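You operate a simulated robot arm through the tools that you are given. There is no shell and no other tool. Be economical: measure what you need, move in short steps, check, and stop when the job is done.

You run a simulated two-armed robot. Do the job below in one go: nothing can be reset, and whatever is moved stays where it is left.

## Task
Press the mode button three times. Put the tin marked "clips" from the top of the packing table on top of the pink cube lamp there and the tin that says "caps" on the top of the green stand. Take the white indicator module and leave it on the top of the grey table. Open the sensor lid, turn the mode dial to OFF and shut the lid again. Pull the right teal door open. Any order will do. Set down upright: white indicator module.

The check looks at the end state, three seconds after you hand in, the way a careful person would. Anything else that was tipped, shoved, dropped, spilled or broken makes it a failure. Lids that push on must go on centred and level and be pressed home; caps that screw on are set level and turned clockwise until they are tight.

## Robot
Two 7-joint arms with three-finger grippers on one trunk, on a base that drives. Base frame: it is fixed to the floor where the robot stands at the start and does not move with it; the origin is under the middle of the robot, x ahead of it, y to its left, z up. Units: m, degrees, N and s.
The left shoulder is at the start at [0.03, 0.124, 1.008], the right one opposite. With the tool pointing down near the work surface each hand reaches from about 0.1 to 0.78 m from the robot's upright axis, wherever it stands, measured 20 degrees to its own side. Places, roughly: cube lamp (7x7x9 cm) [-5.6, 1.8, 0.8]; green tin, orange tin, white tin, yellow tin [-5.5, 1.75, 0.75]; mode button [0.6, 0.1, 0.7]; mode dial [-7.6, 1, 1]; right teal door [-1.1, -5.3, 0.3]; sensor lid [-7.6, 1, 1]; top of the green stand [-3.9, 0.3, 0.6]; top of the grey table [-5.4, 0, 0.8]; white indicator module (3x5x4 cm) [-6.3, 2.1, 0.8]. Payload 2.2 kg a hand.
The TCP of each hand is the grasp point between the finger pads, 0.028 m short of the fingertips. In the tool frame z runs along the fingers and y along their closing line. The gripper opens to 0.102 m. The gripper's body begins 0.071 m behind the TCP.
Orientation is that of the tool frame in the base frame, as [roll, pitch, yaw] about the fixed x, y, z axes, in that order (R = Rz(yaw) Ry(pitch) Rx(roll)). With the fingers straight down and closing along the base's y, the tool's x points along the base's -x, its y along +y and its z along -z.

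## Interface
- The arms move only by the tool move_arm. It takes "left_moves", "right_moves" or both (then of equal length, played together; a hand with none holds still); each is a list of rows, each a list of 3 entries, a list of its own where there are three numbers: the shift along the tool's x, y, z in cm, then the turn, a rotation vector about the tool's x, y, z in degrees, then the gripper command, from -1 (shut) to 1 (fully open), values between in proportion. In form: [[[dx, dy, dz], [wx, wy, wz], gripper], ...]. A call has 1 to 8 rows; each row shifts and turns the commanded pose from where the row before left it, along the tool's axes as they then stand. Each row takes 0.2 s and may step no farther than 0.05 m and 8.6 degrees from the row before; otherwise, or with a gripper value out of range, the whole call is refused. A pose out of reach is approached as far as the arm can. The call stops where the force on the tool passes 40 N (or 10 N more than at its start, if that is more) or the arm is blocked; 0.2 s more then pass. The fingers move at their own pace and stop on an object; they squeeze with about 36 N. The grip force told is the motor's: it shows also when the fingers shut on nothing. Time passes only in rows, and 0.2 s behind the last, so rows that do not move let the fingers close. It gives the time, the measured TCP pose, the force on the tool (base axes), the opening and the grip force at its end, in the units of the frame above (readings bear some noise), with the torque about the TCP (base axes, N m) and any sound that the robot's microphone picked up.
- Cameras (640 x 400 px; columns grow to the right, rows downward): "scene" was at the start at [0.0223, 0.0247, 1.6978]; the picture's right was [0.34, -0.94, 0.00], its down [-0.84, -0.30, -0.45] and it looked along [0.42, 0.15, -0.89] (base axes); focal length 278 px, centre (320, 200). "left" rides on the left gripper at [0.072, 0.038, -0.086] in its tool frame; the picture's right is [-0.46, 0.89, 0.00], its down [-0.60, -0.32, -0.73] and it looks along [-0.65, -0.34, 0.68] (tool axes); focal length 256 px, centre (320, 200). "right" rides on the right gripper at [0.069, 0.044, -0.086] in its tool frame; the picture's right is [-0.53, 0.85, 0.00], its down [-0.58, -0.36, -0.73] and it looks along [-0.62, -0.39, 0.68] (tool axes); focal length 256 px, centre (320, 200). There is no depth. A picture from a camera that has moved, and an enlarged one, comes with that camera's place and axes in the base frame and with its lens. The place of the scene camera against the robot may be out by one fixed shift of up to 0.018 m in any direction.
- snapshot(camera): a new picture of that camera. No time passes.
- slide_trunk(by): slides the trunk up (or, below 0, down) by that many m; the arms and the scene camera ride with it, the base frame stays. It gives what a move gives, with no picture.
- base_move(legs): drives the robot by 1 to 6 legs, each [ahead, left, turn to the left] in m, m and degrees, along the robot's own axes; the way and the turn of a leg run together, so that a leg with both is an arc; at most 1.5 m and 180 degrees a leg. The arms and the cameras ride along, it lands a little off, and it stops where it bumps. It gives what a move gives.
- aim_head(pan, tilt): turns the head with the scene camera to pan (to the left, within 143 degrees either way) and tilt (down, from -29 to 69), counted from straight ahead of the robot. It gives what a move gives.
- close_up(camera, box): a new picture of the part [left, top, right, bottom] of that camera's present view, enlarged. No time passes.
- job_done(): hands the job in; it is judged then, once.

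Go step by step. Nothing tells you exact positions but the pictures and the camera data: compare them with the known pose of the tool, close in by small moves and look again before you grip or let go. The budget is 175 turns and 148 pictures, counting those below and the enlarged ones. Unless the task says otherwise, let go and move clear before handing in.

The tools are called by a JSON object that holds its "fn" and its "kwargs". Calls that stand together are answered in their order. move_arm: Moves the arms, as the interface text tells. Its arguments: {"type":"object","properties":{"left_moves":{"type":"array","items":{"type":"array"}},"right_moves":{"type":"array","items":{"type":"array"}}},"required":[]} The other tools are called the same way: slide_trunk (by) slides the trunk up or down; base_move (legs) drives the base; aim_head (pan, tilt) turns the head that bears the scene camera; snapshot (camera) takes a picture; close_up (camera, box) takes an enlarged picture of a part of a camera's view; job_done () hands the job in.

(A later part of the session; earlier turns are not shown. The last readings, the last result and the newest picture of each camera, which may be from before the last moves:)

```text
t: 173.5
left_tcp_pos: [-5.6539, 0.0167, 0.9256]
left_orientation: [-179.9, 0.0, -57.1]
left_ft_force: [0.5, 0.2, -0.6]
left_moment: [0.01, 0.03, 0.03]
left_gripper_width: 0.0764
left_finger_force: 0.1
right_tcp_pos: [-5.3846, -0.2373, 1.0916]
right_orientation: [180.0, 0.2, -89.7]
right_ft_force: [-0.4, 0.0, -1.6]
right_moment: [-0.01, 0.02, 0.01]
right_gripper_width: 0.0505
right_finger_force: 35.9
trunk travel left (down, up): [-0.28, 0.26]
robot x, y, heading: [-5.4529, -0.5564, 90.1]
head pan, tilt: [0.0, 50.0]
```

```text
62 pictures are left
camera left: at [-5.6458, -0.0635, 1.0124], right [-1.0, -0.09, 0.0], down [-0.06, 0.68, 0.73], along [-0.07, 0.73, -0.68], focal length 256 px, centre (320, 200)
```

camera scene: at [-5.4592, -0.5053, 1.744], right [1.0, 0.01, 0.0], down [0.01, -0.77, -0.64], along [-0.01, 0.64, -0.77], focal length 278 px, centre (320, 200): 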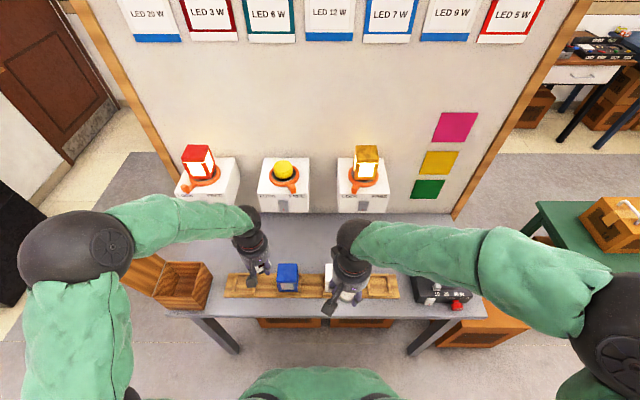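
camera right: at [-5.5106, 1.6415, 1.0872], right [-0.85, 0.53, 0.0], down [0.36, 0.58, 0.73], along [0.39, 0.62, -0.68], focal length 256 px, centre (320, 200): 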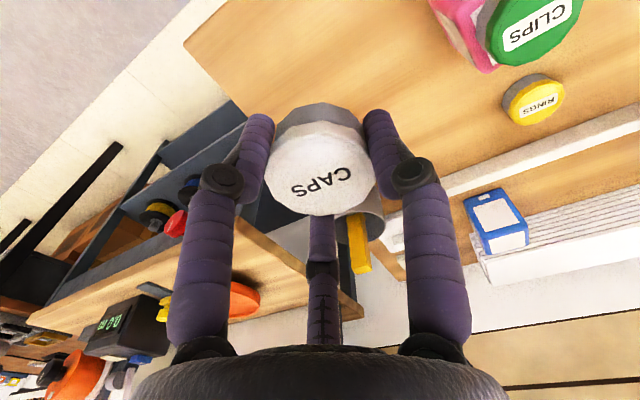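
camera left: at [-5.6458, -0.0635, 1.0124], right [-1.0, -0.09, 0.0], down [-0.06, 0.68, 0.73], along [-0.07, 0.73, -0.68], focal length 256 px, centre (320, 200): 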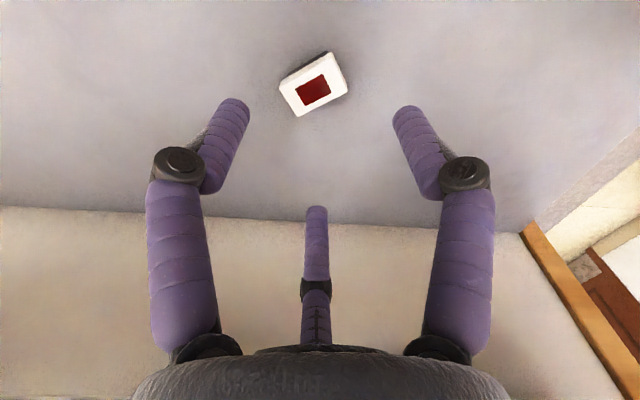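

The module stands upright and free. I'll retract the left hand and move along to the green stand with CAPS.

{"fn": "move_arm", "kwargs": {"left_moves": [[[2.5, 1.6, -3], [0, 0, 0], 0], [[3.4, 2.2, -2], [0, 0, 0], -1], [[3.4, 2.2, -2], [0, 0, 0], -1], [[3.4, 2.2, -2], [0, 0, 0], -1], [[3.4, 2.2, -2], [0, 0, 0], -1], [[3.4, 2.2, -2], [0, 0, 0], -1], [[3.4, 2.2, 0], [0, 0, 0], -1]]}}

{"fn": "base_move", "kwargs": {"legs": [[-0.1, 0, 0], [0, -1.3, 0]]}}

{"fn": "snapshot", "kwargs": {"camera": "scene"}}

```text
t: 175.1
left_tcp_pos: [-5.6538, -0.2561, 1.0569]
left_orientation: [-179.9, 0.2, -57.2]
left_ft_force: [0.9, -0.2, -0.5]
left_moment: [0.0, -0.01, -0.02]
left_gripper_width: 0.0021
left_finger_force: 31.1
right_tcp_pos: [-5.3872, -0.2378, 1.0916]
right_orientation: [-180.0, 0.2, -89.5]
right_ft_force: [-0.1, -0.3, 0.1]
right_moment: [0.03, -0.01, -0.01]
right_gripper_width: 0.0505
right_finger_force: 35.9
trunk travel left (down, up): [-0.28, 0.26]
robot x, y, heading: [-5.4518, -0.5579, 90.2]
head pan, tilt: [0.0, 50.0]
```

```text
t: 182.4
left_tcp_pos: [-4.346, -0.3397, 1.0576]
left_orientation: [-180.0, 0.1, -56.3]
left_ft_force: [0.3, 0.4, -0.2]
left_moment: [-0.01, 0.01, 0.03]
left_gripper_width: 0.002
left_finger_force: 31.3
right_tcp_pos: [-4.0783, -0.3175, 1.0916]
right_orientation: [-180.0, 0.1, -88.8]
right_ft_force: [0.4, 0.3, -1.6]
right_moment: [-0.03, 0.04, 0.0]
right_gripper_width: 0.0504
right_finger_force: 36.2
trunk travel left (down, up): [-0.28, 0.26]
robot x, y, heading: [-4.1375, -0.6373, 91.1]
head pan, tilt: [0.0, 50.0]
```

```text
61 pictures are left
camera scene: at [-4.1471, -0.5864, 1.7439], right [1.0, 0.02, 0.0], down [0.02, -0.77, -0.64], along [-0.01, 0.64, -0.77], focal length 278 px, centre (320, 200)
```

scene: 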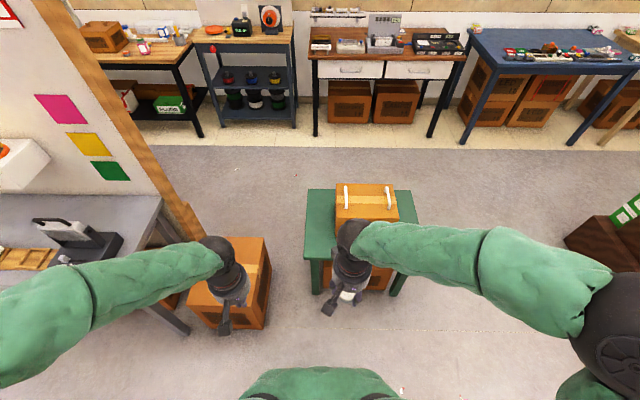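

The stand top spans roughly x -4.21…-3.74, y 0…0.44, with a crate on it. I'll side-step right to see the free part.

{"fn": "base_move", "kwargs": {"legs": [[0, -0.3, -1]]}}

{"fn": "snapshot", "kwargs": {"camera": "scene"}}

{"fn": "snapshot", "kwargs": {"camera": "left"}}

```text
t: 184.5
left_tcp_pos: [-4.0388, -0.3308, 1.0585]
left_orientation: [-179.9, 0.2, -57.5]
left_ft_force: [0.5, 0.4, 0.0]
left_moment: [0.01, 0.01, 0.0]
left_gripper_width: 0.0022
left_finger_force: 31.5
right_tcp_pos: [-3.7721, -0.3146, 1.0911]
right_orientation: [180.0, 0.1, -89.8]
right_ft_force: [0.3, -0.2, -1.6]
right_moment: [0.04, 0.02, -0.02]
right_gripper_width: 0.0502
right_finger_force: 35.7
trunk travel left (down, up): [-0.28, 0.26]
robot x, y, heading: [-3.8406, -0.6359, 90.3]
head pan, tilt: [0.0, 50.0]
```

```text
60 pictures are left
camera scene: at [-3.8447, -0.5825, 1.7439], right [1.0, 0.0, 0.0], down [0.0, -0.77, -0.64], along [0.0, 0.64, -0.77], focal length 278 px, centre (320, 200)
```

scene: 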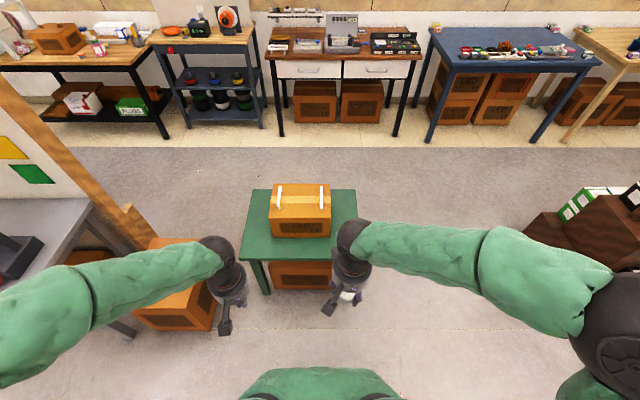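

```text
59 pictures are left
camera left: at [-4.0311, -0.4118, 1.1436], right [-1.0, -0.09, 0.0], down [-0.06, 0.68, 0.73], along [-0.06, 0.73, -0.68], focal length 256 px, centre (320, 200)
```

left: 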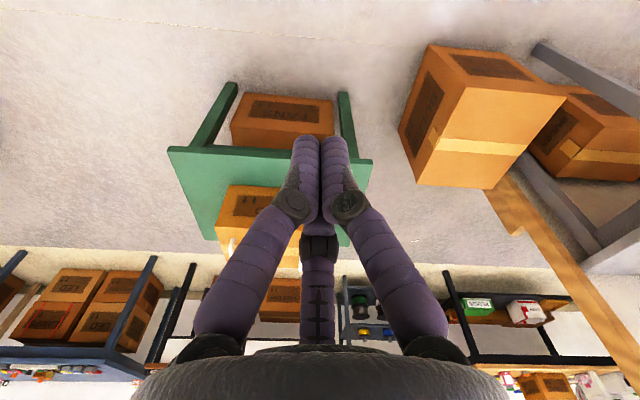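

The front-right corner of the stand is free; target about (-3.72, 0.08). I'll move closer, lower the trunk, and take the tin there.

{"fn": "base_move", "kwargs": {"legs": [[0.12, 0, 0]]}}

{"fn": "slide_trunk", "kwargs": {"by": -0.2}}

{"fn": "move_arm", "kwargs": {"right_moves": [[[-4.3, -0.6, 0], [0, 0, 0], -1], [[-4.3, -0.6, 0], [0, 0, 0], -1], [[-4.3, -0.6, 0], [0, 0, 0], -1], [[-4.3, -0.6, 0], [0, 0, 0], -1], [[-4.3, -0.6, 0], [0, 0, 0], -1]]}}

{"fn": "snapshot", "kwargs": {"camera": "right"}}

{"fn": "snapshot", "kwargs": {"camera": "scene"}}

```text
t: 185.7
left_tcp_pos: [-4.042, -0.2123, 1.056]
left_orientation: [179.9, 0.0, -57.2]
left_ft_force: [0.7, 1.1, 1.3]
left_moment: [-0.06, -0.01, -0.02]
left_gripper_width: 0.0019
left_finger_force: 31.5
right_tcp_pos: [-3.7727, -0.1944, 1.0893]
right_orientation: [-180.0, 0.0, -89.6]
right_ft_force: [-0.1, 1.0, -1.2]
right_moment: [-0.04, 0.02, 0.02]
right_gripper_width: 0.0502
right_finger_force: 36.4
trunk travel left (down, up): [-0.28, 0.26]
robot x, y, heading: [-3.8388, -0.5132, 90.4]
head pan, tilt: [0.0, 50.0]
```

```text
t: 187.9
left_tcp_pos: [-4.0421, -0.2128, 0.8583]
left_orientation: [180.0, 0.0, -57.2]
left_ft_force: [0.6, 0.4, -0.2]
left_moment: [0.01, 0.01, -0.01]
left_gripper_width: 0.002
left_finger_force: 31.2
right_tcp_pos: [-3.7738, -0.1959, 0.8907]
right_orientation: [180.0, 0.0, -89.6]
right_ft_force: [-0.2, 0.9, -0.2]
right_moment: [0.02, 0.02, -0.02]
right_gripper_width: 0.0503
right_finger_force: 35.8
trunk travel left (down, up): [-0.08, 0.46]
robot x, y, heading: [-3.8424, -0.5151, 90.3]
head pan, tilt: [0.0, 50.0]
```

```text
t: 189.1
left_tcp_pos: [-4.0418, -0.2113, 0.8568]
left_orientation: [180.0, 0.0, -57.3]
left_ft_force: [0.0, -0.2, 0.1]
left_moment: [0.01, -0.02, -0.03]
left_gripper_width: 0.0017
left_finger_force: 31.2
right_tcp_pos: [-3.7435, 0.0183, 0.8916]
right_orientation: [-180.0, 0.0, -89.5]
right_ft_force: [0.5, 0.4, -1.3]
right_moment: [0.02, -0.04, -0.02]
right_gripper_width: 0.0502
right_finger_force: 36.6
trunk travel left (down, up): [-0.08, 0.46]
robot x, y, heading: [-3.8398, -0.5164, 90.4]
head pan, tilt: [0.0, 50.0]
```

```text
58 pictures are left
camera right: at [-3.7862, -0.0518, 0.9762], right [-0.85, 0.53, 0.0], down [0.36, 0.58, 0.73], along [0.39, 0.62, -0.68], focal length 256 px, centre (320, 200)
```

right: 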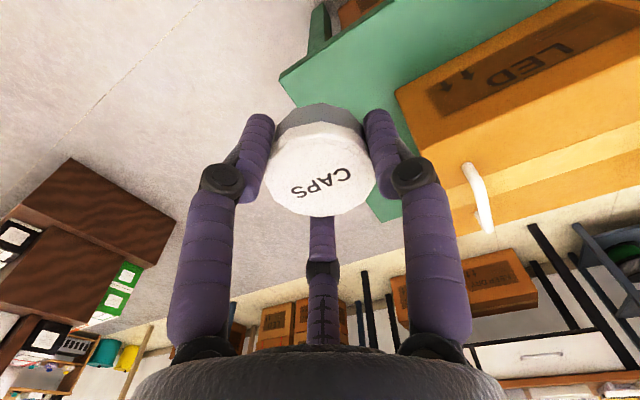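

```text
57 pictures are left
camera scene: at [-3.8469, -0.4627, 1.5439], right [1.0, 0.01, 0.0], down [0.01, -0.77, -0.64], along [0.0, 0.64, -0.77], focal length 278 px, centre (320, 200)
```

scene: 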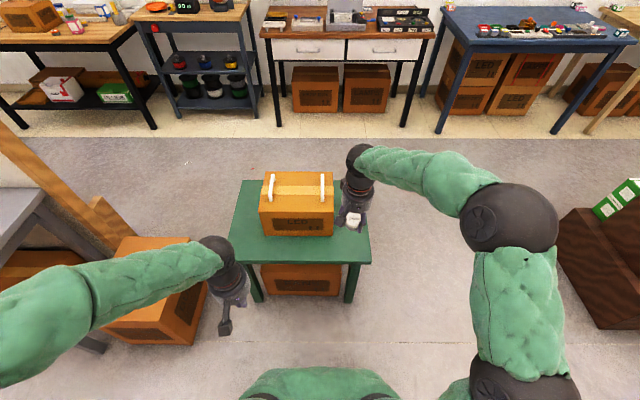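

Corner free: crate corner at (-3.79, 0.152), stand corner at (-3.665, 0.039). Moving to (-3.72, 0.088) and lowering most of the way.

{"fn": "move_arm", "kwargs": {"right_moves": [[[-3.5, -1.2, 0], [0, 0, 0], -1], [[-3.5, -1.2, 0], [0, 0, 0], -1], [[0, 0, 4.5], [0, 0, 0], -1], [[0, 0, 4.5], [0, 0, 0], -1], [[0, 0, 4.5], [0, 0, 0], -1], [[0, 0, 4.5], [0, 0, 0], -1], [[0, 0, 3.5], [0, 0, 0], -1]]}}

{"fn": "snapshot", "kwargs": {"camera": "right"}}

{"fn": "close_up", "kwargs": {"camera": "scene", "box": [220, 140, 400, 280]}}

```text
t: 190.7
left_tcp_pos: [-4.0422, -0.2125, 0.8573]
left_orientation: [180.0, -0.1, -57.2]
left_ft_force: [-0.4, -0.8, -0.1]
left_moment: [-0.01, 0.0, 0.02]
left_gripper_width: 0.0021
left_finger_force: 31.3
right_tcp_pos: [-3.7206, 0.0917, 0.6781]
right_orientation: [180.0, 0.0, -89.6]
right_ft_force: [0.0, 0.5, 0.2]
right_moment: [-0.03, 0.01, -0.05]
right_gripper_width: 0.0505
right_finger_force: 35.6
trunk travel left (down, up): [-0.08, 0.46]
robot x, y, heading: [-3.8418, -0.5128, 90.5]
head pan, tilt: [0.0, 50.0]
```

```text
56 pictures are left
camera right: at [-3.7623, 0.0216, 0.763], right [-0.85, 0.53, 0.0], down [0.36, 0.58, 0.73], along [0.39, 0.62, -0.68], focal length 256 px, centre (320, 200)
```

right: 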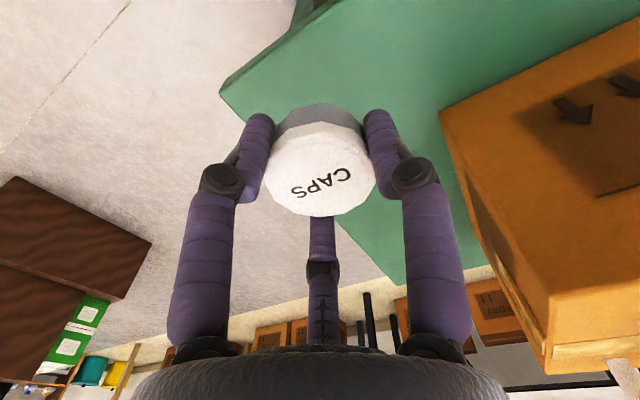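

```text
2.86 times, centred on (310, 210) of scene
camera zoom: at [-3.8469, -0.463, 1.5439], right [1.0, 0.01, 0.0], down [0.01, -0.77, -0.64], along [0.0, 0.64, -0.77], focal length 796 px, centre (349, 171)
```

zoom: 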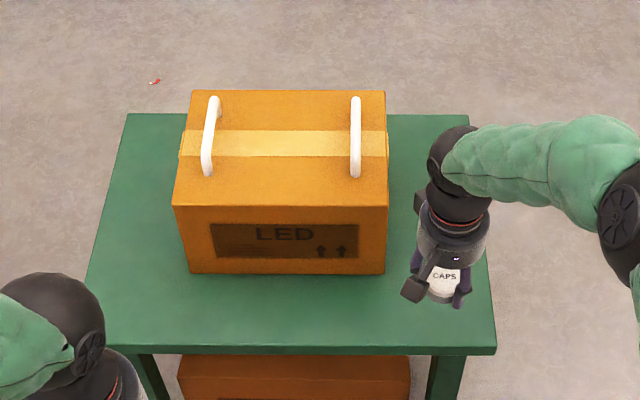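

The stand top looks lower, about z≈0.54, with its front edge at y≈0.06. I'll shift 3 cm further back and go lower.

{"fn": "move_arm", "kwargs": {"right_moves": [[[-3.3, -0.5, 0], [0, 0, 0], -1], [[0, 0, 3], [0, 0, 0], -1], [[0, 0, 3], [0, 0, 0], -1], [[0, 0, 1.5], [0, 0, 0], -1]]}}

{"fn": "snapshot", "kwargs": {"camera": "right"}}

{"fn": "close_up", "kwargs": {"camera": "scene", "box": [300, 180, 400, 280]}}

```text
t: 191.7
left_tcp_pos: [-4.0401, -0.2128, 0.8566]
left_orientation: [-180.0, 0.0, -57.3]
left_ft_force: [0.6, 0.0, 0.2]
left_moment: [-0.05, 0.02, -0.01]
left_gripper_width: 0.0018
left_finger_force: 31.7
right_tcp_pos: [-3.7162, 0.1261, 0.6031]
right_orientation: [179.9, 0.2, -89.6]
right_ft_force: [-0.1, 0.5, -0.8]
right_moment: [0.01, 0.0, 0.01]
right_gripper_width: 0.0503
right_finger_force: 36.3
trunk travel left (down, up): [-0.08, 0.46]
robot x, y, heading: [-3.8354, -0.5108, 90.3]
head pan, tilt: [0.0, 50.0]
```

```text
54 pictures are left
camera right: at [-3.7595, 0.0562, 0.6878], right [-0.85, 0.53, 0.0], down [0.36, 0.58, 0.73], along [0.39, 0.62, -0.68], focal length 256 px, centre (320, 200)
```

right: 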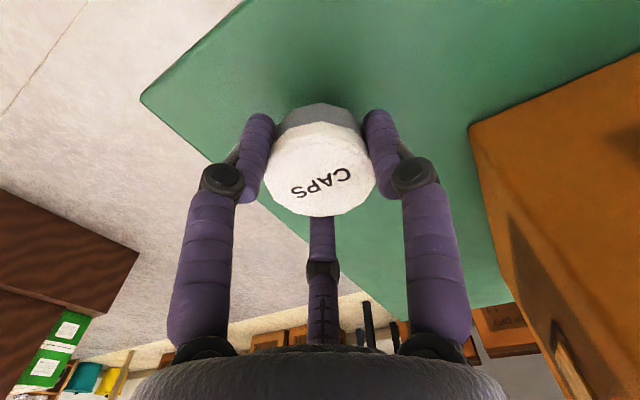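

```text
4.00 times, centred on (350, 230) of scene
camera zoom: at [-3.8469, -0.4632, 1.5439], right [1.0, 0.01, 0.0], down [0.01, -0.77, -0.64], along [0.0, 0.64, -0.77], focal length 1114 px, centre (200, 80)
```

zoom: 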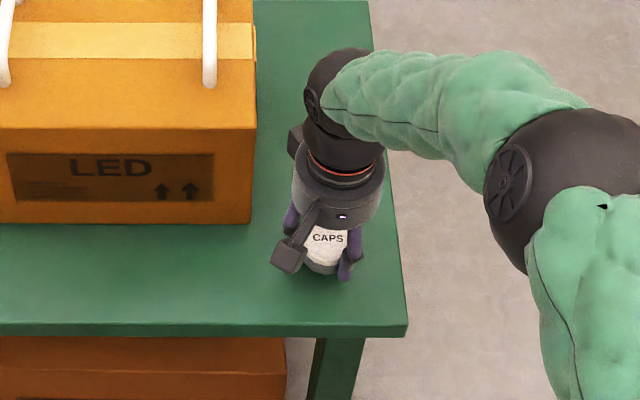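

Well over the stand's corner. Touching down in small steps.

{"fn": "move_arm", "kwargs": {"right_moves": [[[0, 0, 0.8], [0, 0, 0], -1], [[0, 0, 0.4], [0, 0, 0], -1], [[0, 0, 0.3], [0, 0, 0], -1], [[0, 0, 0.3], [0, 0, 0], -1], [[0, 0, 0.3], [0, 0, 0], -1]]}}

```text
t: 192.9
left_tcp_pos: [-4.0413, -0.2127, 0.857]
left_orientation: [-180.0, 0.1, -57.2]
left_ft_force: [-0.4, 0.4, 0.0]
left_moment: [0.0, 0.0, 0.03]
left_gripper_width: 0.002
left_finger_force: 31.6
right_tcp_pos: [-3.7158, 0.1237, 0.5812]
right_orientation: [180.0, 0.1, -89.6]
right_ft_force: [-0.5, 0.0, 0.0]
right_moment: [-0.02, -0.02, 0.0]
right_gripper_width: 0.0502
right_finger_force: 36.1
trunk travel left (down, up): [-0.08, 0.46]
robot x, y, heading: [-3.8379, -0.5157, 90.6]
head pan, tilt: [0.0, 50.0]
```

{"fn": "move_arm", "kwargs": {"right_moves": [[[0, 0, 0.3], [0, 0, 0], -1], [[0, 0, 0.3], [0, 0, 0], -1], [[0, 0, 0.2], [0, 0, 0], -1], [[0, 0, 0.2], [0, 0, 0], -1]]}}

{"fn": "snapshot", "kwargs": {"camera": "right"}}

```text
t: 193.9
left_tcp_pos: [-4.0425, -0.2133, 0.8569]
left_orientation: [-180.0, 0.0, -57.3]
left_ft_force: [-0.7, -0.5, 1.1]
left_moment: [-0.03, 0.03, 0.02]
left_gripper_width: 0.0023
left_finger_force: 31.1
right_tcp_pos: [-3.7155, 0.1277, 0.5779]
right_orientation: [-180.0, 0.6, -89.7]
right_ft_force: [-1.7, -0.8, 12.1]
right_moment: [-0.35, -0.18, -0.11]
right_gripper_width: 0.0504
right_finger_force: 35.8
trunk travel left (down, up): [-0.08, 0.46]
robot x, y, heading: [-3.8429, -0.5117, 90.2]
head pan, tilt: [0.0, 50.0]
stopped in row 4 (right hand): the force on the tool passed its limit at 41 N (the readings are from after the stop); the commanded pose is now the measured one
```

```text
52 pictures are left
camera right: at [-3.7597, 0.057, 0.6613], right [-0.85, 0.53, 0.0], down [0.36, 0.57, 0.74], along [0.39, 0.63, -0.68], focal length 256 px, centre (320, 200)
```

right: 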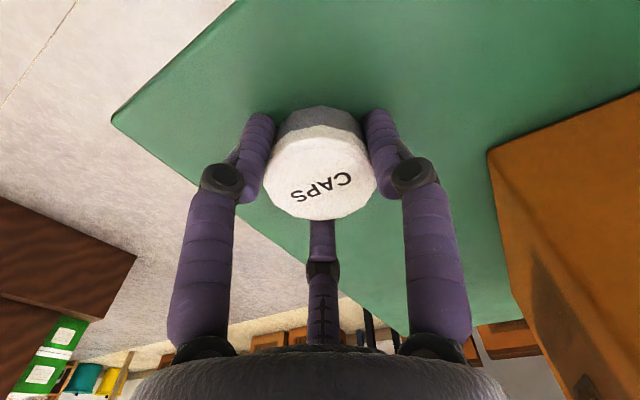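

The tin is down on the stand. Relieve, open, rise and check.

{"fn": "move_arm", "kwargs": {"right_moves": [[[0, 0, -0.2], [0, 0, 0], -1], [[0, 0, 0], [0, 0, 0], 0.1], [[0, 0, 0], [0, 0, 0], 0.4], [[0, 0, -0.3], [0, 0, 0], 0.5], [[0, 0, -1], [0, 0, 0], 0.5], [[0, 0, -4], [0, 0, 0], 0.5], [[0, 0, -4.5], [0, 0, 0], 0.5], [[0, 0, -4.5], [0, 0, 0], 0.5]]}}

{"fn": "snapshot", "kwargs": {"camera": "right"}}

```text
t: 195.7
left_tcp_pos: [-4.0434, -0.2132, 0.8577]
left_orientation: [180.0, 0.2, -57.2]
left_ft_force: [-0.1, 0.0, -0.1]
left_moment: [-0.06, 0.0, -0.02]
left_gripper_width: 0.0021
left_finger_force: 31.3
right_tcp_pos: [-3.7176, 0.1253, 0.722]
right_orientation: [-180.0, 0.3, -89.5]
right_ft_force: [0.0, -0.1, -0.6]
right_moment: [0.03, -0.03, -0.02]
right_gripper_width: 0.0763
right_finger_force: 0.0
trunk travel left (down, up): [-0.08, 0.46]
robot x, y, heading: [-3.8385, -0.5116, 90.3]
head pan, tilt: [0.0, 50.0]
```

```text
51 pictures are left
camera right: at [-3.7611, 0.0565, 0.8062], right [-0.85, 0.53, 0.0], down [0.36, 0.58, 0.73], along [0.39, 0.62, -0.68], focal length 256 px, centre (320, 200)
```

right: 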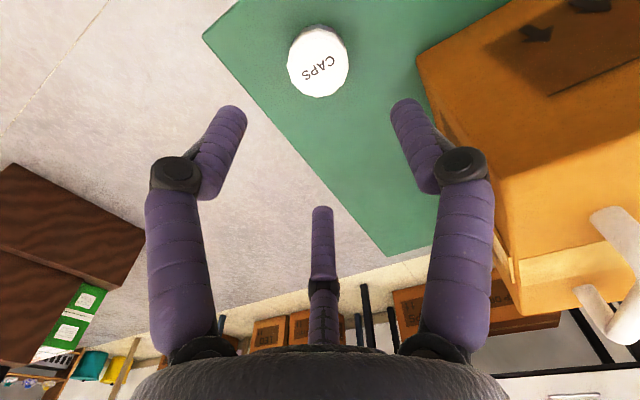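

CAPS stands on the stand. I'll retract the right arm, raise the trunk, and drive back around to the sensor unit on the end wall.

{"fn": "move_arm", "kwargs": {"right_moves": [[[1, 0, -4.5], [0, 0, 0], -1], [[3, 0, -3.5], [0, 0, 0], -1], [[4.5, 0, -1], [0, 0, 0], -1], [[4.5, 0, 0], [0, 0, 0], -1], [[4.5, 0, 0], [0, 0, 0], -1], [[4.5, 0, 0], [0, 0, 0], -1], [[4.5, 0, 0], [0, 0, 0], -1]]}}

{"fn": "slide_trunk", "kwargs": {"by": 0.2}}

{"fn": "base_move", "kwargs": {"legs": [[-0.32, 0, 0], [0, 0, 90], [1.4, 0, 0], [0.65, 0, 0], [0.6, -0.6, 0], [0, -1.2, 0]]}}

{"fn": "aim_head", "kwargs": {"pan": 0, "tilt": 40}}

{"fn": "snapshot", "kwargs": {"camera": "scene"}}

```text
t: 197.3
left_tcp_pos: [-4.0415, -0.2139, 0.857]
left_orientation: [180.0, 0.1, -57.1]
left_ft_force: [-0.3, -0.3, -0.1]
left_moment: [-0.01, 0.02, 0.0]
left_gripper_width: 0.0021
left_finger_force: 31.4
right_tcp_pos: [-3.7137, -0.1421, 0.8088]
right_orientation: [-180.0, 0.5, -89.6]
right_ft_force: [-0.9, -0.6, 0.3]
right_moment: [0.02, -0.04, -0.02]
right_gripper_width: 0.002
right_finger_force: 31.7
trunk travel left (down, up): [-0.08, 0.46]
robot x, y, heading: [-3.8389, -0.5126, 90.5]
head pan, tilt: [0.0, 50.0]
```

```text
t: 199.5
left_tcp_pos: [-4.0415, -0.2129, 1.0571]
left_orientation: [180.0, 0.0, -57.2]
left_ft_force: [-0.5, -0.4, 0.1]
left_moment: [0.01, -0.04, 0.02]
left_gripper_width: 0.0019
left_finger_force: 31.2
right_tcp_pos: [-3.7138, -0.1404, 1.0079]
right_orientation: [-179.9, 0.4, -89.6]
right_ft_force: [1.4, 0.8, -1.0]
right_moment: [-0.03, -0.01, -0.01]
right_gripper_width: 0.0022
right_finger_force: 31.7
trunk travel left (down, up): [-0.28, 0.26]
robot x, y, heading: [-3.8408, -0.5154, 90.4]
head pan, tilt: [0.0, 50.0]
```

```text
t: 225.0
left_tcp_pos: [-6.8591, 0.5925, 1.0575]
left_orientation: [-180.0, 0.1, 35.3]
left_ft_force: [-0.7, 0.5, 0.4]
left_moment: [-0.02, 0.0, -0.02]
left_gripper_width: 0.0018
left_finger_force: 31.0
right_tcp_pos: [-6.9449, 0.9158, 1.0066]
right_orientation: [-180.0, 0.4, 2.8]
right_ft_force: [-0.2, -0.7, 0.6]
right_moment: [0.0, -0.02, 0.0]
right_gripper_width: 0.002
right_finger_force: 31.3
trunk travel left (down, up): [-0.28, 0.26]
robot x, y, heading: [-6.5665, 0.8094, -177.1]
head pan, tilt: [0.0, 50.0]
```

```text
t: 225.7
left_tcp_pos: [-6.8597, 0.5922, 1.0581]
left_orientation: [179.9, 0.2, 35.3]
left_ft_force: [0.4, -0.8, 0.1]
left_moment: [0.01, 0.0, -0.02]
left_gripper_width: 0.0022
left_finger_force: 31.7
right_tcp_pos: [-6.9449, 0.915, 1.008]
right_orientation: [-179.9, 0.4, 2.8]
right_ft_force: [0.0, 0.2, -0.3]
right_moment: [-0.02, -0.02, -0.03]
right_gripper_width: 0.0022
right_finger_force: 31.9
trunk travel left (down, up): [-0.28, 0.26]
robot x, y, heading: [-6.5657, 0.8043, -176.9]
head pan, tilt: [0.0, 40.0]
```

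```text
50 pictures are left
camera scene: at [-6.6294, 0.8074, 1.758], right [-0.05, 1.0, 0.0], down [0.64, 0.03, -0.77], along [-0.76, -0.04, -0.64], focal length 278 px, centre (320, 200)
```

scene: 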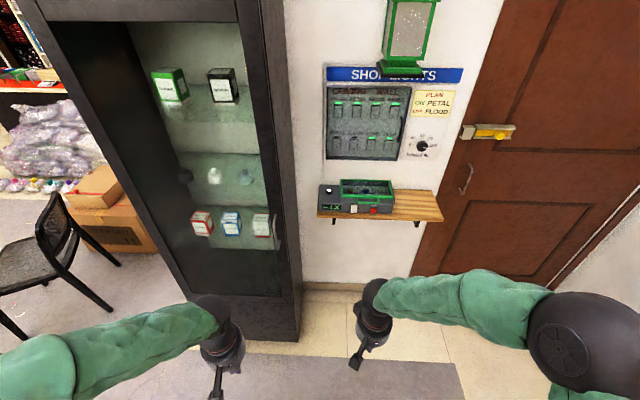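

{"fn": "close_up", "kwargs": {"camera": "scene", "box": [310, 60, 470, 230]}}

```text
2.35 times, centred on (390, 145) of scene
camera zoom: at [-6.6294, 0.8074, 1.758], right [-0.05, 1.0, 0.0], down [0.64, 0.03, -0.77], along [-0.76, -0.04, -0.64], focal length 655 px, centre (155, 329)
```

zoom: 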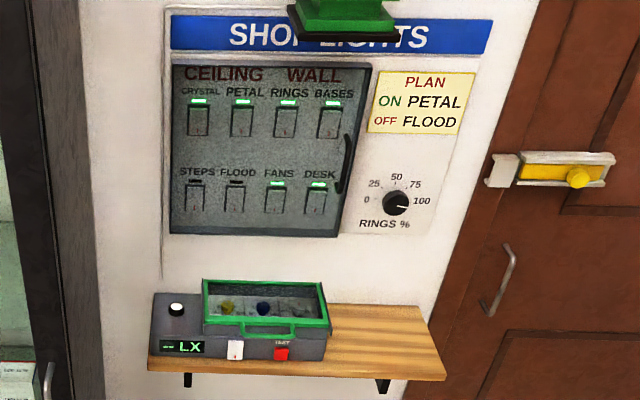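

The sensor is a light meter on the shelf with a green-framed clear lid hinged at the back and a front handle; the dial is inside. I'll tuck the left hand back and move the base closer.

{"fn": "move_arm", "kwargs": {"left_moves": [[[4.0, 2.8, 0], [0, 0, 0], -1], [[4.0, 2.8, 0], [0, 0, 0], -1], [[4.0, 2.8, 0], [0, 0, 0], -1]]}}

{"fn": "base_move", "kwargs": {"legs": [[0.25, -0.17, -3]]}}

{"fn": "aim_head", "kwargs": {"pan": 0, "tilt": 52}}

{"fn": "snapshot", "kwargs": {"camera": "scene"}}

{"fn": "snapshot", "kwargs": {"camera": "right"}}

```text
t: 226.4
left_tcp_pos: [-6.7557, 0.592, 1.0609]
left_orientation: [-178.3, 2.1, 35.6]
left_ft_force: [-12.1, -5.6, 5.5]
left_moment: [0.62, -1.76, -0.25]
left_gripper_width: 0.002
left_finger_force: 31.6
right_tcp_pos: [-6.9451, 0.9152, 1.0076]
right_orientation: [-179.9, 0.3, 2.7]
right_ft_force: [-0.4, -0.3, 0.2]
right_moment: [-0.01, 0.01, 0.0]
right_gripper_width: 0.0021
right_finger_force: 31.2
trunk travel left (down, up): [-0.28, 0.26]
robot x, y, heading: [-6.5678, 0.8074, -177.1]
head pan, tilt: [0.0, 40.0]
stopped in row 3 (left hand): the force on the tool passed its limit at 151 N (the readings are from after the stop); the commanded pose is now the measured one
```

```text
t: 229.1
left_tcp_pos: [-7.0213, 0.7612, 1.0608]
left_orientation: [-178.2, 2.2, 32.7]
left_ft_force: [-2.6, 0.1, -1.0]
left_moment: [0.04, -0.04, -0.03]
left_gripper_width: 0.0021
left_finger_force: 31.5
right_tcp_pos: [-7.195, 1.094, 1.0084]
right_orientation: [-180.0, 0.4, -0.2]
right_ft_force: [0.2, 0.4, 1.1]
right_moment: [-0.02, 0.0, 0.0]
right_gripper_width: 0.0023
right_finger_force: 31.2
trunk travel left (down, up): [-0.28, 0.26]
robot x, y, heading: [-6.8264, 0.9696, -180.0]
head pan, tilt: [0.0, 40.0]
stopped in leg 1: the force on the tool passed its limit at 40 N (the readings are from after the stop); the commanded pose is now the measured one
```

```text
t: 229.8
left_tcp_pos: [-7.0214, 0.7604, 1.0591]
left_orientation: [-178.3, 2.1, 32.7]
left_ft_force: [-2.0, -0.8, 1.0]
left_moment: [0.04, -0.2, -0.05]
left_gripper_width: 0.002
left_finger_force: 31.9
right_tcp_pos: [-7.1935, 1.094, 1.0072]
right_orientation: [-179.9, 0.4, -0.2]
right_ft_force: [-0.1, -0.2, 0.1]
right_moment: [0.02, 0.01, 0.0]
right_gripper_width: 0.0021
right_finger_force: 32.1
trunk travel left (down, up): [-0.28, 0.26]
robot x, y, heading: [-6.8219, 0.9688, -180.3]
head pan, tilt: [0.0, 52.0]
```

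```text
48 pictures are left
camera scene: at [-6.8743, 0.9702, 1.7413], right [0.0, 1.0, 0.0], down [0.79, 0.0, -0.62], along [-0.62, 0.0, -0.79], focal length 278 px, centre (320, 200)
```

scene: 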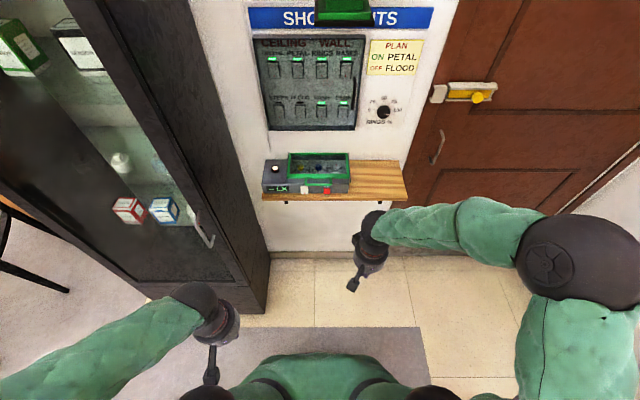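

```text
47 pictures are left
camera right: at [-7.1242, 1.0506, 1.0924], right [-0.54, -0.84, 0.0], down [-0.57, 0.36, 0.74], along [-0.62, 0.39, -0.68], focal length 256 px, centre (320, 200)
```

right: 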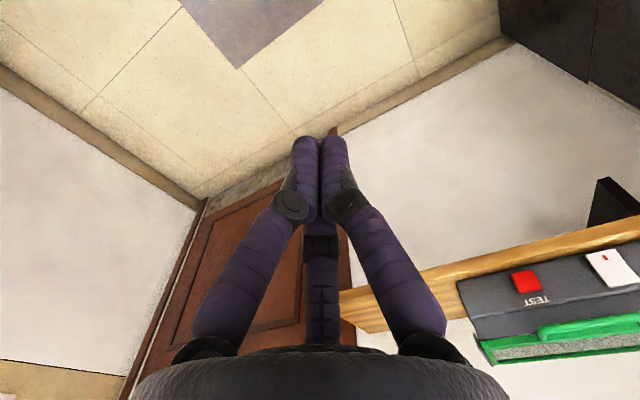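

The left hand brushed my own chest when retracting; nothing else was touched. I'll ease it out a little and zoom in on the device.

{"fn": "move_arm", "kwargs": {"left_moves": [[[-2, -1.5, 0], [0, 0, 0], -1], [[-2, -1.5, 0], [0, 0, 0], -1]]}}

{"fn": "close_up", "kwargs": {"camera": "scene", "box": [255, 140, 415, 210]}}

```text
t: 230.4
left_tcp_pos: [-7.0698, 0.7642, 1.0629]
left_orientation: [-178.4, 2.1, 32.8]
left_ft_force: [-0.4, -0.6, 1.1]
left_moment: [0.0, -0.03, -0.04]
left_gripper_width: 0.0021
left_finger_force: 31.9
right_tcp_pos: [-7.1936, 1.0946, 1.0069]
right_orientation: [-179.9, 0.4, 0.0]
right_ft_force: [0.5, -0.9, -0.4]
right_moment: [-0.01, -0.01, 0.02]
right_gripper_width: 0.0024
right_finger_force: 31.8
trunk travel left (down, up): [-0.28, 0.26]
robot x, y, heading: [-6.8207, 0.9668, -180.0]
head pan, tilt: [0.0, 52.0]
```

```text
4.00 times, centred on (335, 175) of scene
camera zoom: at [-6.8747, 0.9701, 1.7413], right [0.0, 1.0, 0.0], down [0.79, 0.0, -0.62], along [-0.62, 0.0, -0.79], focal length 1114 px, centre (260, 300)
```

zoom: 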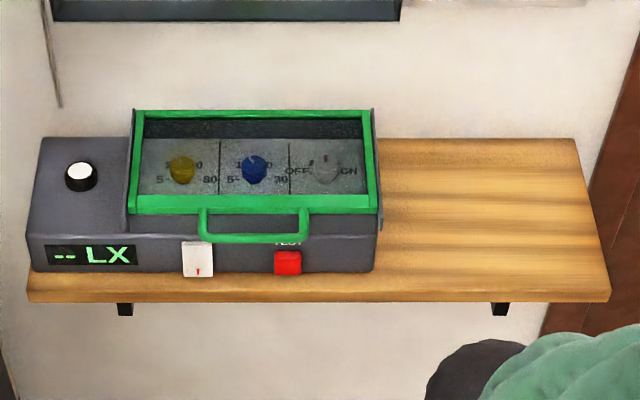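

Inside are three knobs: yellow, blue and a white OFF/ON dial at right. The handle bar is near (-7.526, 0.97, 1.0). I'll bring the right hand's camera close for a detailed look.

{"fn": "move_arm", "kwargs": {"right_moves": [[[-3.3, 2.5, -2], [0, 0, 0], -1], [[-3.3, 2.5, -2], [0, 0, 0], -1], [[-3.3, 2.5, -2], [0, 0, 0], -1], [[-3.3, 2.5, -2], [0, 0, 0], -1], [[-3.3, 2.5, -1], [0, 0, 0], -1], [[-3.3, 2.5, 0], [0, 0, 0], -1], [[-3.3, 2.5, 0], [0, 0, 0], -1]]}}

{"fn": "snapshot", "kwargs": {"camera": "right"}}

```text
t: 232.0
left_tcp_pos: [-7.0701, 0.7644, 1.0632]
left_orientation: [-178.3, 2.0, 32.6]
left_ft_force: [-0.5, -0.5, -0.7]
left_moment: [0.06, -0.04, 0.02]
left_gripper_width: 0.0023
left_finger_force: 31.5
right_tcp_pos: [-7.4294, 0.9202, 1.097]
right_orientation: [-179.8, 0.3, -0.1]
right_ft_force: [-0.2, -0.3, 0.0]
right_moment: [0.04, -0.05, 0.02]
right_gripper_width: 0.0021
right_finger_force: 31.5
trunk travel left (down, up): [-0.28, 0.26]
robot x, y, heading: [-6.8239, 0.9683, -180.1]
head pan, tilt: [0.0, 52.0]
```

```text
45 pictures are left
camera right: at [-7.3592, 0.8763, 1.1823], right [-0.54, -0.84, 0.0], down [-0.57, 0.36, 0.73], along [-0.62, 0.39, -0.68], focal length 256 px, centre (320, 200)
```

right: 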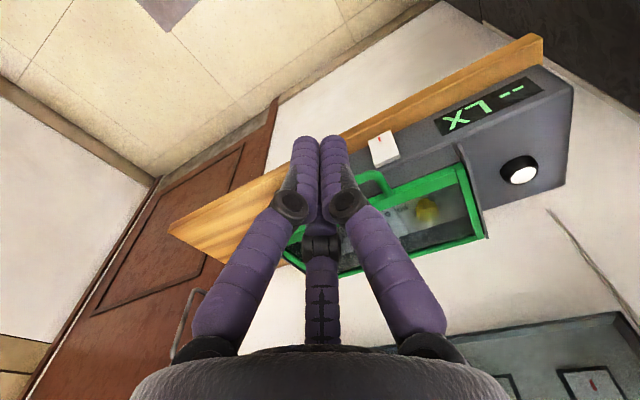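

The fingers block the view. I'll shift the hand 10 cm left to look at the handle past the fingers.

{"fn": "move_arm", "kwargs": {"right_moves": [[[0.5, 3.5, -1], [0, 0, 0], -1], [[0.5, 3.5, -1], [0, 0, 0], -1], [[0, 3.5, 0], [0, 0, 0], -1]]}}

{"fn": "close_up", "kwargs": {"camera": "right", "box": [150, 100, 470, 330]}}

```text
t: 232.8
left_tcp_pos: [-7.0699, 0.763, 1.063]
left_orientation: [-178.2, 2.0, 32.6]
left_ft_force: [-0.2, -0.6, -0.2]
left_moment: [0.09, -0.03, -0.02]
left_gripper_width: 0.0019
left_finger_force: 31.6
right_tcp_pos: [-7.4165, 0.8146, 1.118]
right_orientation: [-179.9, 0.4, 0.0]
right_ft_force: [-0.6, 0.0, 0.0]
right_moment: [0.06, -0.03, 0.0]
right_gripper_width: 0.002
right_finger_force: 31.5
trunk travel left (down, up): [-0.28, 0.26]
robot x, y, heading: [-6.8204, 0.9695, 180.0]
head pan, tilt: [0.0, 52.0]
```

```text
1.74 times, centred on (310, 215) of right
camera zoom: at [-7.346, 0.7691, 1.2018], right [-0.54, -0.84, 0.0], down [-0.57, 0.36, 0.74], along [-0.62, 0.39, -0.68], focal length 445 px, centre (337, 174)
```

zoom: 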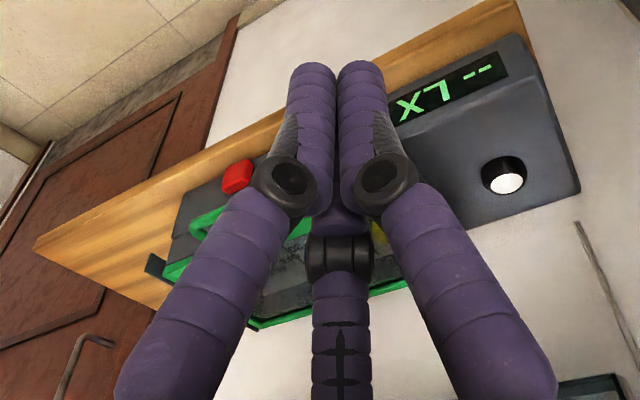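

The scene view gives me a good fix: lid front edge x≈-7.566, handle bar x≈-7.533 centred at y≈0.964. I'll turn the right hand 90° so two fingers can drop behind the bar and one in front.

{"fn": "move_arm", "kwargs": {"right_moves": [[[1, 0, -1], [0, 0, -8.5], -1], [[0, 0, -1], [0, 0, -8.5], -1], [[0, 0, 0], [0, 0, -8.5], -1], [[0, 0, 0], [0, 0, -8.5], -1], [[0, 0, 0], [0, 0, -8.5], -1], [[0, 0, 0], [0, 0, -8.5], -1], [[0, 0, 0], [0, 0, -8.5], -1], [[0, 0, 0], [0, 0, -8.5], -1]]}}

{"fn": "move_arm", "kwargs": {"right_moves": [[[0, 0, 0], [0, 0, -7.5], 0], [[0, 0, 0], [0, 0, -7.5], 0], [[0, 0, 0], [0, 0, -7], 0]]}}

{"fn": "snapshot", "kwargs": {"camera": "right"}}

```text
t: 234.6
left_tcp_pos: [-7.0691, 0.7648, 1.063]
left_orientation: [-178.3, 2.1, 32.7]
left_ft_force: [-0.4, -0.1, -0.1]
left_moment: [0.0, -0.02, -0.01]
left_gripper_width: 0.0019
left_finger_force: 31.5
right_tcp_pos: [-7.4047, 0.8142, 1.1379]
right_orientation: [-179.7, 0.1, 68.1]
right_ft_force: [-0.1, 0.3, 0.5]
right_moment: [0.0, 0.01, -0.01]
right_gripper_width: 0.0023
right_finger_force: 31.2
trunk travel left (down, up): [-0.28, 0.26]
robot x, y, heading: [-6.8222, 0.966, -180.4]
head pan, tilt: [0.0, 52.0]
```

```text
t: 235.4
left_tcp_pos: [-7.0688, 0.7648, 1.0641]
left_orientation: [-178.4, 2.1, 32.7]
left_ft_force: [0.3, -0.1, 0.3]
left_moment: [0.03, 0.02, -0.01]
left_gripper_width: 0.0022
left_finger_force: 31.5
right_tcp_pos: [-7.4055, 0.8151, 1.1397]
right_orientation: [-179.6, -0.1, 90.1]
right_ft_force: [0.4, 0.1, 0.0]
right_moment: [0.02, 0.0, -0.02]
right_gripper_width: 0.0512
right_finger_force: 0.0
trunk travel left (down, up): [-0.28, 0.26]
robot x, y, heading: [-6.8232, 0.966, -180.0]
head pan, tilt: [0.0, 52.0]
```

```text
43 pictures are left
camera right: at [-7.36, 0.8834, 1.2232], right [0.85, -0.53, -0.01], down [-0.36, -0.58, 0.73], along [-0.39, -0.62, -0.68], focal length 256 px, centre (320, 200)
```

right: 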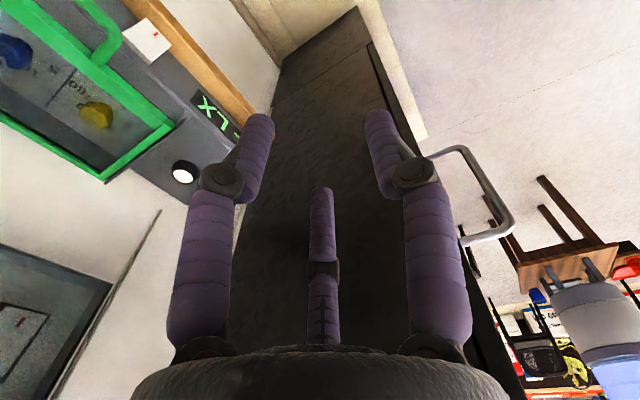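

Rotation worked. Moving above the handle bar at a safe height (tips about 6 cm above it).

{"fn": "move_arm", "kwargs": {"right_moves": [[[3, -2.4, 0.4], [0, 0, 0], 0], [[3, -2.4, 0.4], [0, 0, 0], 0], [[3, -2.4, 0.4], [0, 0, 0], 0], [[3, -2.4, 0.4], [0, 0, 0], 0], [[3, -2.4, 0.4], [0, 0, 0], 0]]}}

{"fn": "snapshot", "kwargs": {"camera": "right"}}

{"fn": "close_up", "kwargs": {"camera": "scene", "box": [255, 110, 415, 210]}}

```text
t: 236.6
left_tcp_pos: [-7.0706, 0.7647, 1.064]
left_orientation: [-178.2, 2.0, 32.8]
left_ft_force: [-0.4, 0.8, -0.4]
left_moment: [-0.01, -0.04, 0.0]
left_gripper_width: 0.0024
left_finger_force: 31.4
right_tcp_pos: [-7.5276, 0.9636, 1.1208]
right_orientation: [-179.7, -0.1, 90.0]
right_ft_force: [-0.8, 0.7, 0.7]
right_moment: [0.0, 0.0, 0.0]
right_gripper_width: 0.0509
right_finger_force: 0.0
trunk travel left (down, up): [-0.28, 0.26]
robot x, y, heading: [-6.8235, 0.9654, -180.1]
head pan, tilt: [0.0, 52.0]
```

```text
42 pictures are left
camera right: at [-7.4825, 1.0324, 1.2043], right [0.85, -0.53, 0.0], down [-0.36, -0.58, 0.73], along [-0.39, -0.62, -0.68], focal length 256 px, centre (320, 200)
```

right: 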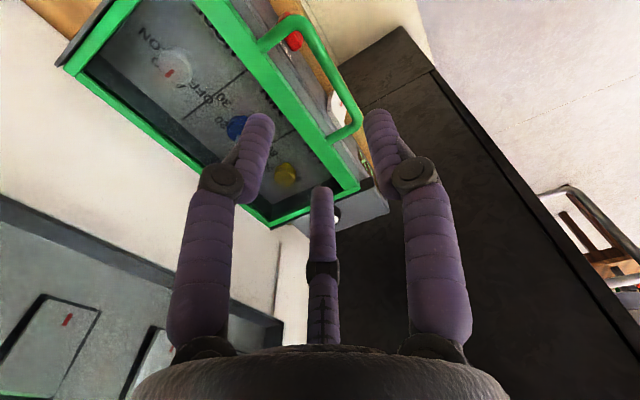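

```text
4.00 times, centred on (335, 160) of scene
camera zoom: at [-6.876, 0.9708, 1.7412], right [0.0, 1.0, 0.0], down [0.79, 0.0, -0.61], along [-0.61, 0.0, -0.79], focal length 1114 px, centre (260, 360)
```

zoom: 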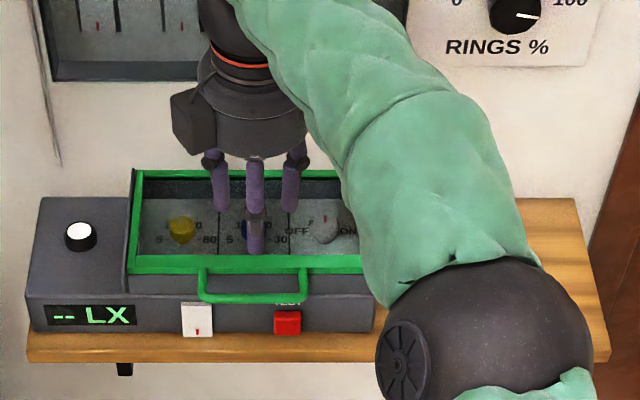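

The bar is at about x -7.512, y 0.968, z 1.0–1.015, with a 3 cm gap behind it. I'll centre the fingers over the bar and descend 7 cm.

{"fn": "move_arm", "kwargs": {"right_moves": [[[0.3, 1.6, 1], [0, 0, 0], 0], [[0, 0, 2], [0, 0, 0], 0], [[0, 0, 2], [0, 0, 0], 0], [[0, 0, 2], [0, 0, 0], 0]]}}

{"fn": "snapshot", "kwargs": {"camera": "right"}}

{"fn": "close_up", "kwargs": {"camera": "scene", "box": [275, 130, 395, 210]}}

```text
t: 237.6
left_tcp_pos: [-7.0705, 0.7647, 1.0635]
left_orientation: [-178.2, 2.0, 32.8]
left_ft_force: [-0.1, -0.5, -0.9]
left_moment: [0.07, -0.03, 0.0]
left_gripper_width: 0.0021
left_finger_force: 31.9
right_tcp_pos: [-7.5081, 0.9664, 1.0493]
right_orientation: [-179.7, -0.2, 89.9]
right_ft_force: [-0.2, 0.3, 0.1]
right_moment: [0.03, 0.01, 0.0]
right_gripper_width: 0.0509
right_finger_force: 0.0
trunk travel left (down, up): [-0.28, 0.26]
robot x, y, heading: [-6.8194, 0.9663, -179.7]
head pan, tilt: [0.0, 52.0]
```

```text
40 pictures are left
camera right: at [-7.4639, 1.0352, 1.1339], right [0.84, -0.54, -0.01], down [-0.36, -0.58, 0.73], along [-0.4, -0.62, -0.68], focal length 256 px, centre (320, 200)
```

right: 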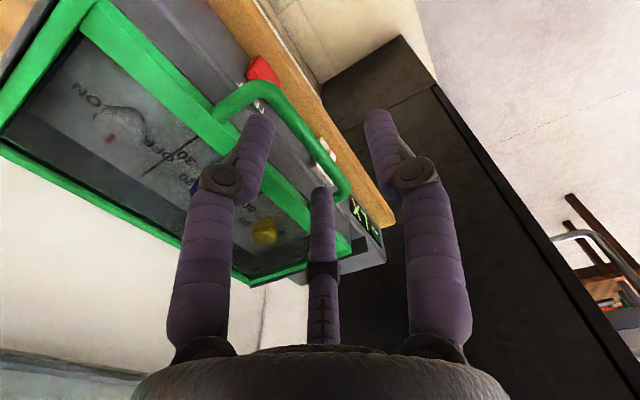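

```text
5.00 times, centred on (335, 170) of scene
camera zoom: at [-6.8751, 0.9697, 1.7412], right [0.0, 1.0, 0.0], down [0.79, 0.0, -0.62], along [-0.62, 0.0, -0.79], focal length 1392 px, centre (245, 350)
```

zoom: 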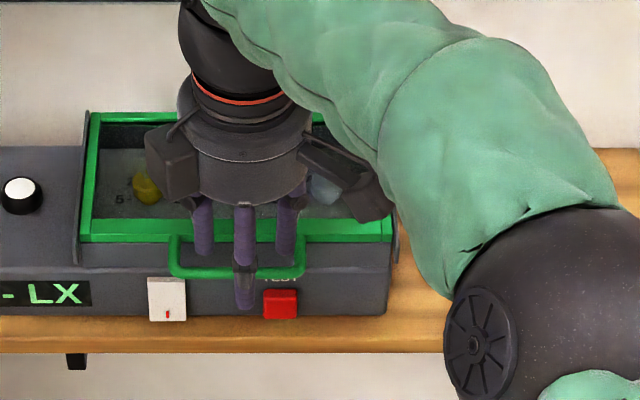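

Fingers straddle the bar correctly. Lowering 2.6 cm in small steps.

{"fn": "move_arm", "kwargs": {"right_moves": [[[0, -0.4, 1], [0, 0, 0], 0], [[0, 0, 0.6], [0, 0, 0], 0], [[0, 0, 0.5], [0, 0, 0], 0], [[0, 0, 0.5], [0, 0, 0], 0]]}}

{"fn": "snapshot", "kwargs": {"camera": "right"}}

```text
t: 238.6
left_tcp_pos: [-7.0698, 0.7638, 1.0636]
left_orientation: [-178.3, 2.1, 32.8]
left_ft_force: [0.0, -0.2, -0.2]
left_moment: [0.02, -0.01, -0.02]
left_gripper_width: 0.0021
left_finger_force: 31.5
right_tcp_pos: [-7.513, 0.9671, 1.0243]
right_orientation: [-179.6, -0.1, 90.0]
right_ft_force: [0.0, -2.1, 0.6]
right_moment: [-0.02, 0.05, 0.08]
right_gripper_width: 0.0499
right_finger_force: 0.1
trunk travel left (down, up): [-0.28, 0.26]
robot x, y, heading: [-6.8202, 0.9652, -180.1]
head pan, tilt: [0.0, 52.0]
```

```text
38 pictures are left
camera right: at [-7.4683, 1.0355, 1.109], right [0.84, -0.53, -0.01], down [-0.36, -0.58, 0.73], along [-0.4, -0.62, -0.68], focal length 256 px, centre (320, 200)
```

right: 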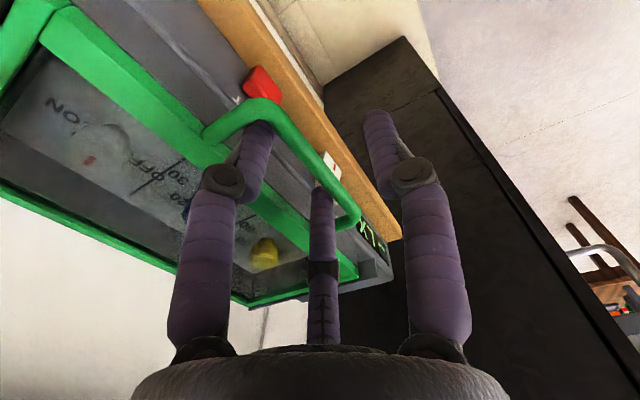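

The fingertips are inside the loop below the bar. Closing gently.

{"fn": "move_arm", "kwargs": {"right_moves": [[[0, 0, 0.4], [0, 0, 0], -0.2], [[0, 0, 0], [0, 0, 0], -0.5], [[0, 0, 0], [0, 0, 0], -0.7], [[0, 0, 0], [0, 0, 0], -0.9], [[0, 0, 0], [0, 0, 0], -1]]}}

{"fn": "snapshot", "kwargs": {"camera": "right"}}

```text
t: 239.8
left_tcp_pos: [-7.0694, 0.7644, 1.0628]
left_orientation: [-178.2, 2.2, 32.7]
left_ft_force: [0.2, -1.3, 0.1]
left_moment: [0.0, -0.04, 0.0]
left_gripper_width: 0.0021
left_finger_force: 31.0
right_tcp_pos: [-7.514, 0.9679, 1.0194]
right_orientation: [-179.7, -0.1, 89.9]
right_ft_force: [-1.0, 2.7, -1.9]
right_moment: [0.08, 0.04, 0.45]
right_gripper_width: 0.0152
right_finger_force: 41.0
trunk travel left (down, up): [-0.28, 0.26]
robot x, y, heading: [-6.8218, 0.9669, -180.1]
head pan, tilt: [0.0, 52.0]
```

```text
37 pictures are left
camera right: at [-7.4687, 1.0364, 1.1042], right [0.85, -0.53, -0.01], down [-0.36, -0.58, 0.73], along [-0.39, -0.62, -0.68], focal length 256 px, centre (320, 200)
```

right: 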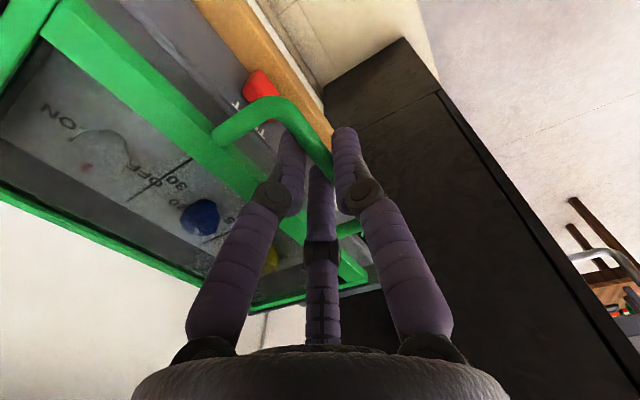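

The bar is gripped. Now lifting along the hinge arc (hinge near x≈-7.675), first about 30°.

{"fn": "move_arm", "kwargs": {"right_moves": [[[0, -0.14, -2.1], [0, 0, 0], -1], [[0, -0.42, -2.1], [0, 0, 0], -1], [[0, -0.7, -2.0], [0, 0, 0], -1], [[0, -0.95, -1.9], [0, 0, 0], -1]]}}

{"fn": "close_up", "kwargs": {"camera": "scene", "box": [255, 100, 415, 210]}}

```text
t: 240.2
left_tcp_pos: [-7.0681, 0.7643, 1.0625]
left_orientation: [-178.4, 2.2, 32.8]
left_ft_force: [1.1, 0.2, -1.4]
left_moment: [0.0, 0.04, -0.02]
left_gripper_width: 0.0021
left_finger_force: 31.6
right_tcp_pos: [-7.5049, 0.9672, 1.0203]
right_orientation: [178.6, -0.5, 90.2]
right_ft_force: [-0.2, 3.2, -13.4]
right_moment: [-0.87, 0.12, 0.27]
right_gripper_width: 0.0155
right_finger_force: 41.4
trunk travel left (down, up): [-0.28, 0.26]
robot x, y, heading: [-6.822, 0.9667, -179.7]
head pan, tilt: [0.0, 52.0]
stopped in row 1 (right hand): the force on the tool passed its limit at 50 N (the readings are from after the stop); the commanded pose is now the measured one
```

```text
3.64 times, centred on (335, 155) of scene
camera zoom: at [-6.8735, 0.9704, 1.7413], right [0.0, 1.0, 0.0], down [0.79, 0.0, -0.62], along [-0.62, 0.0, -0.79], focal length 1013 px, centre (266, 364)
```

zoom: 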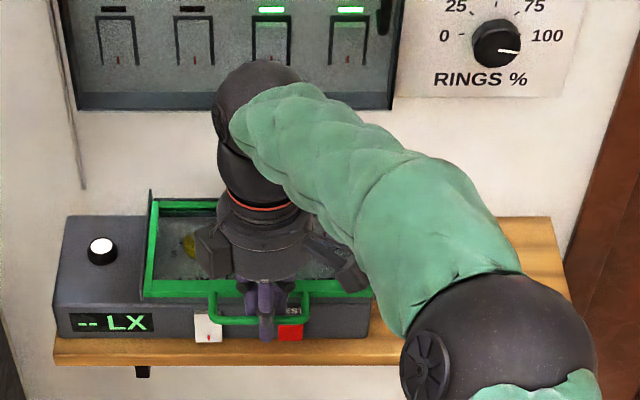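

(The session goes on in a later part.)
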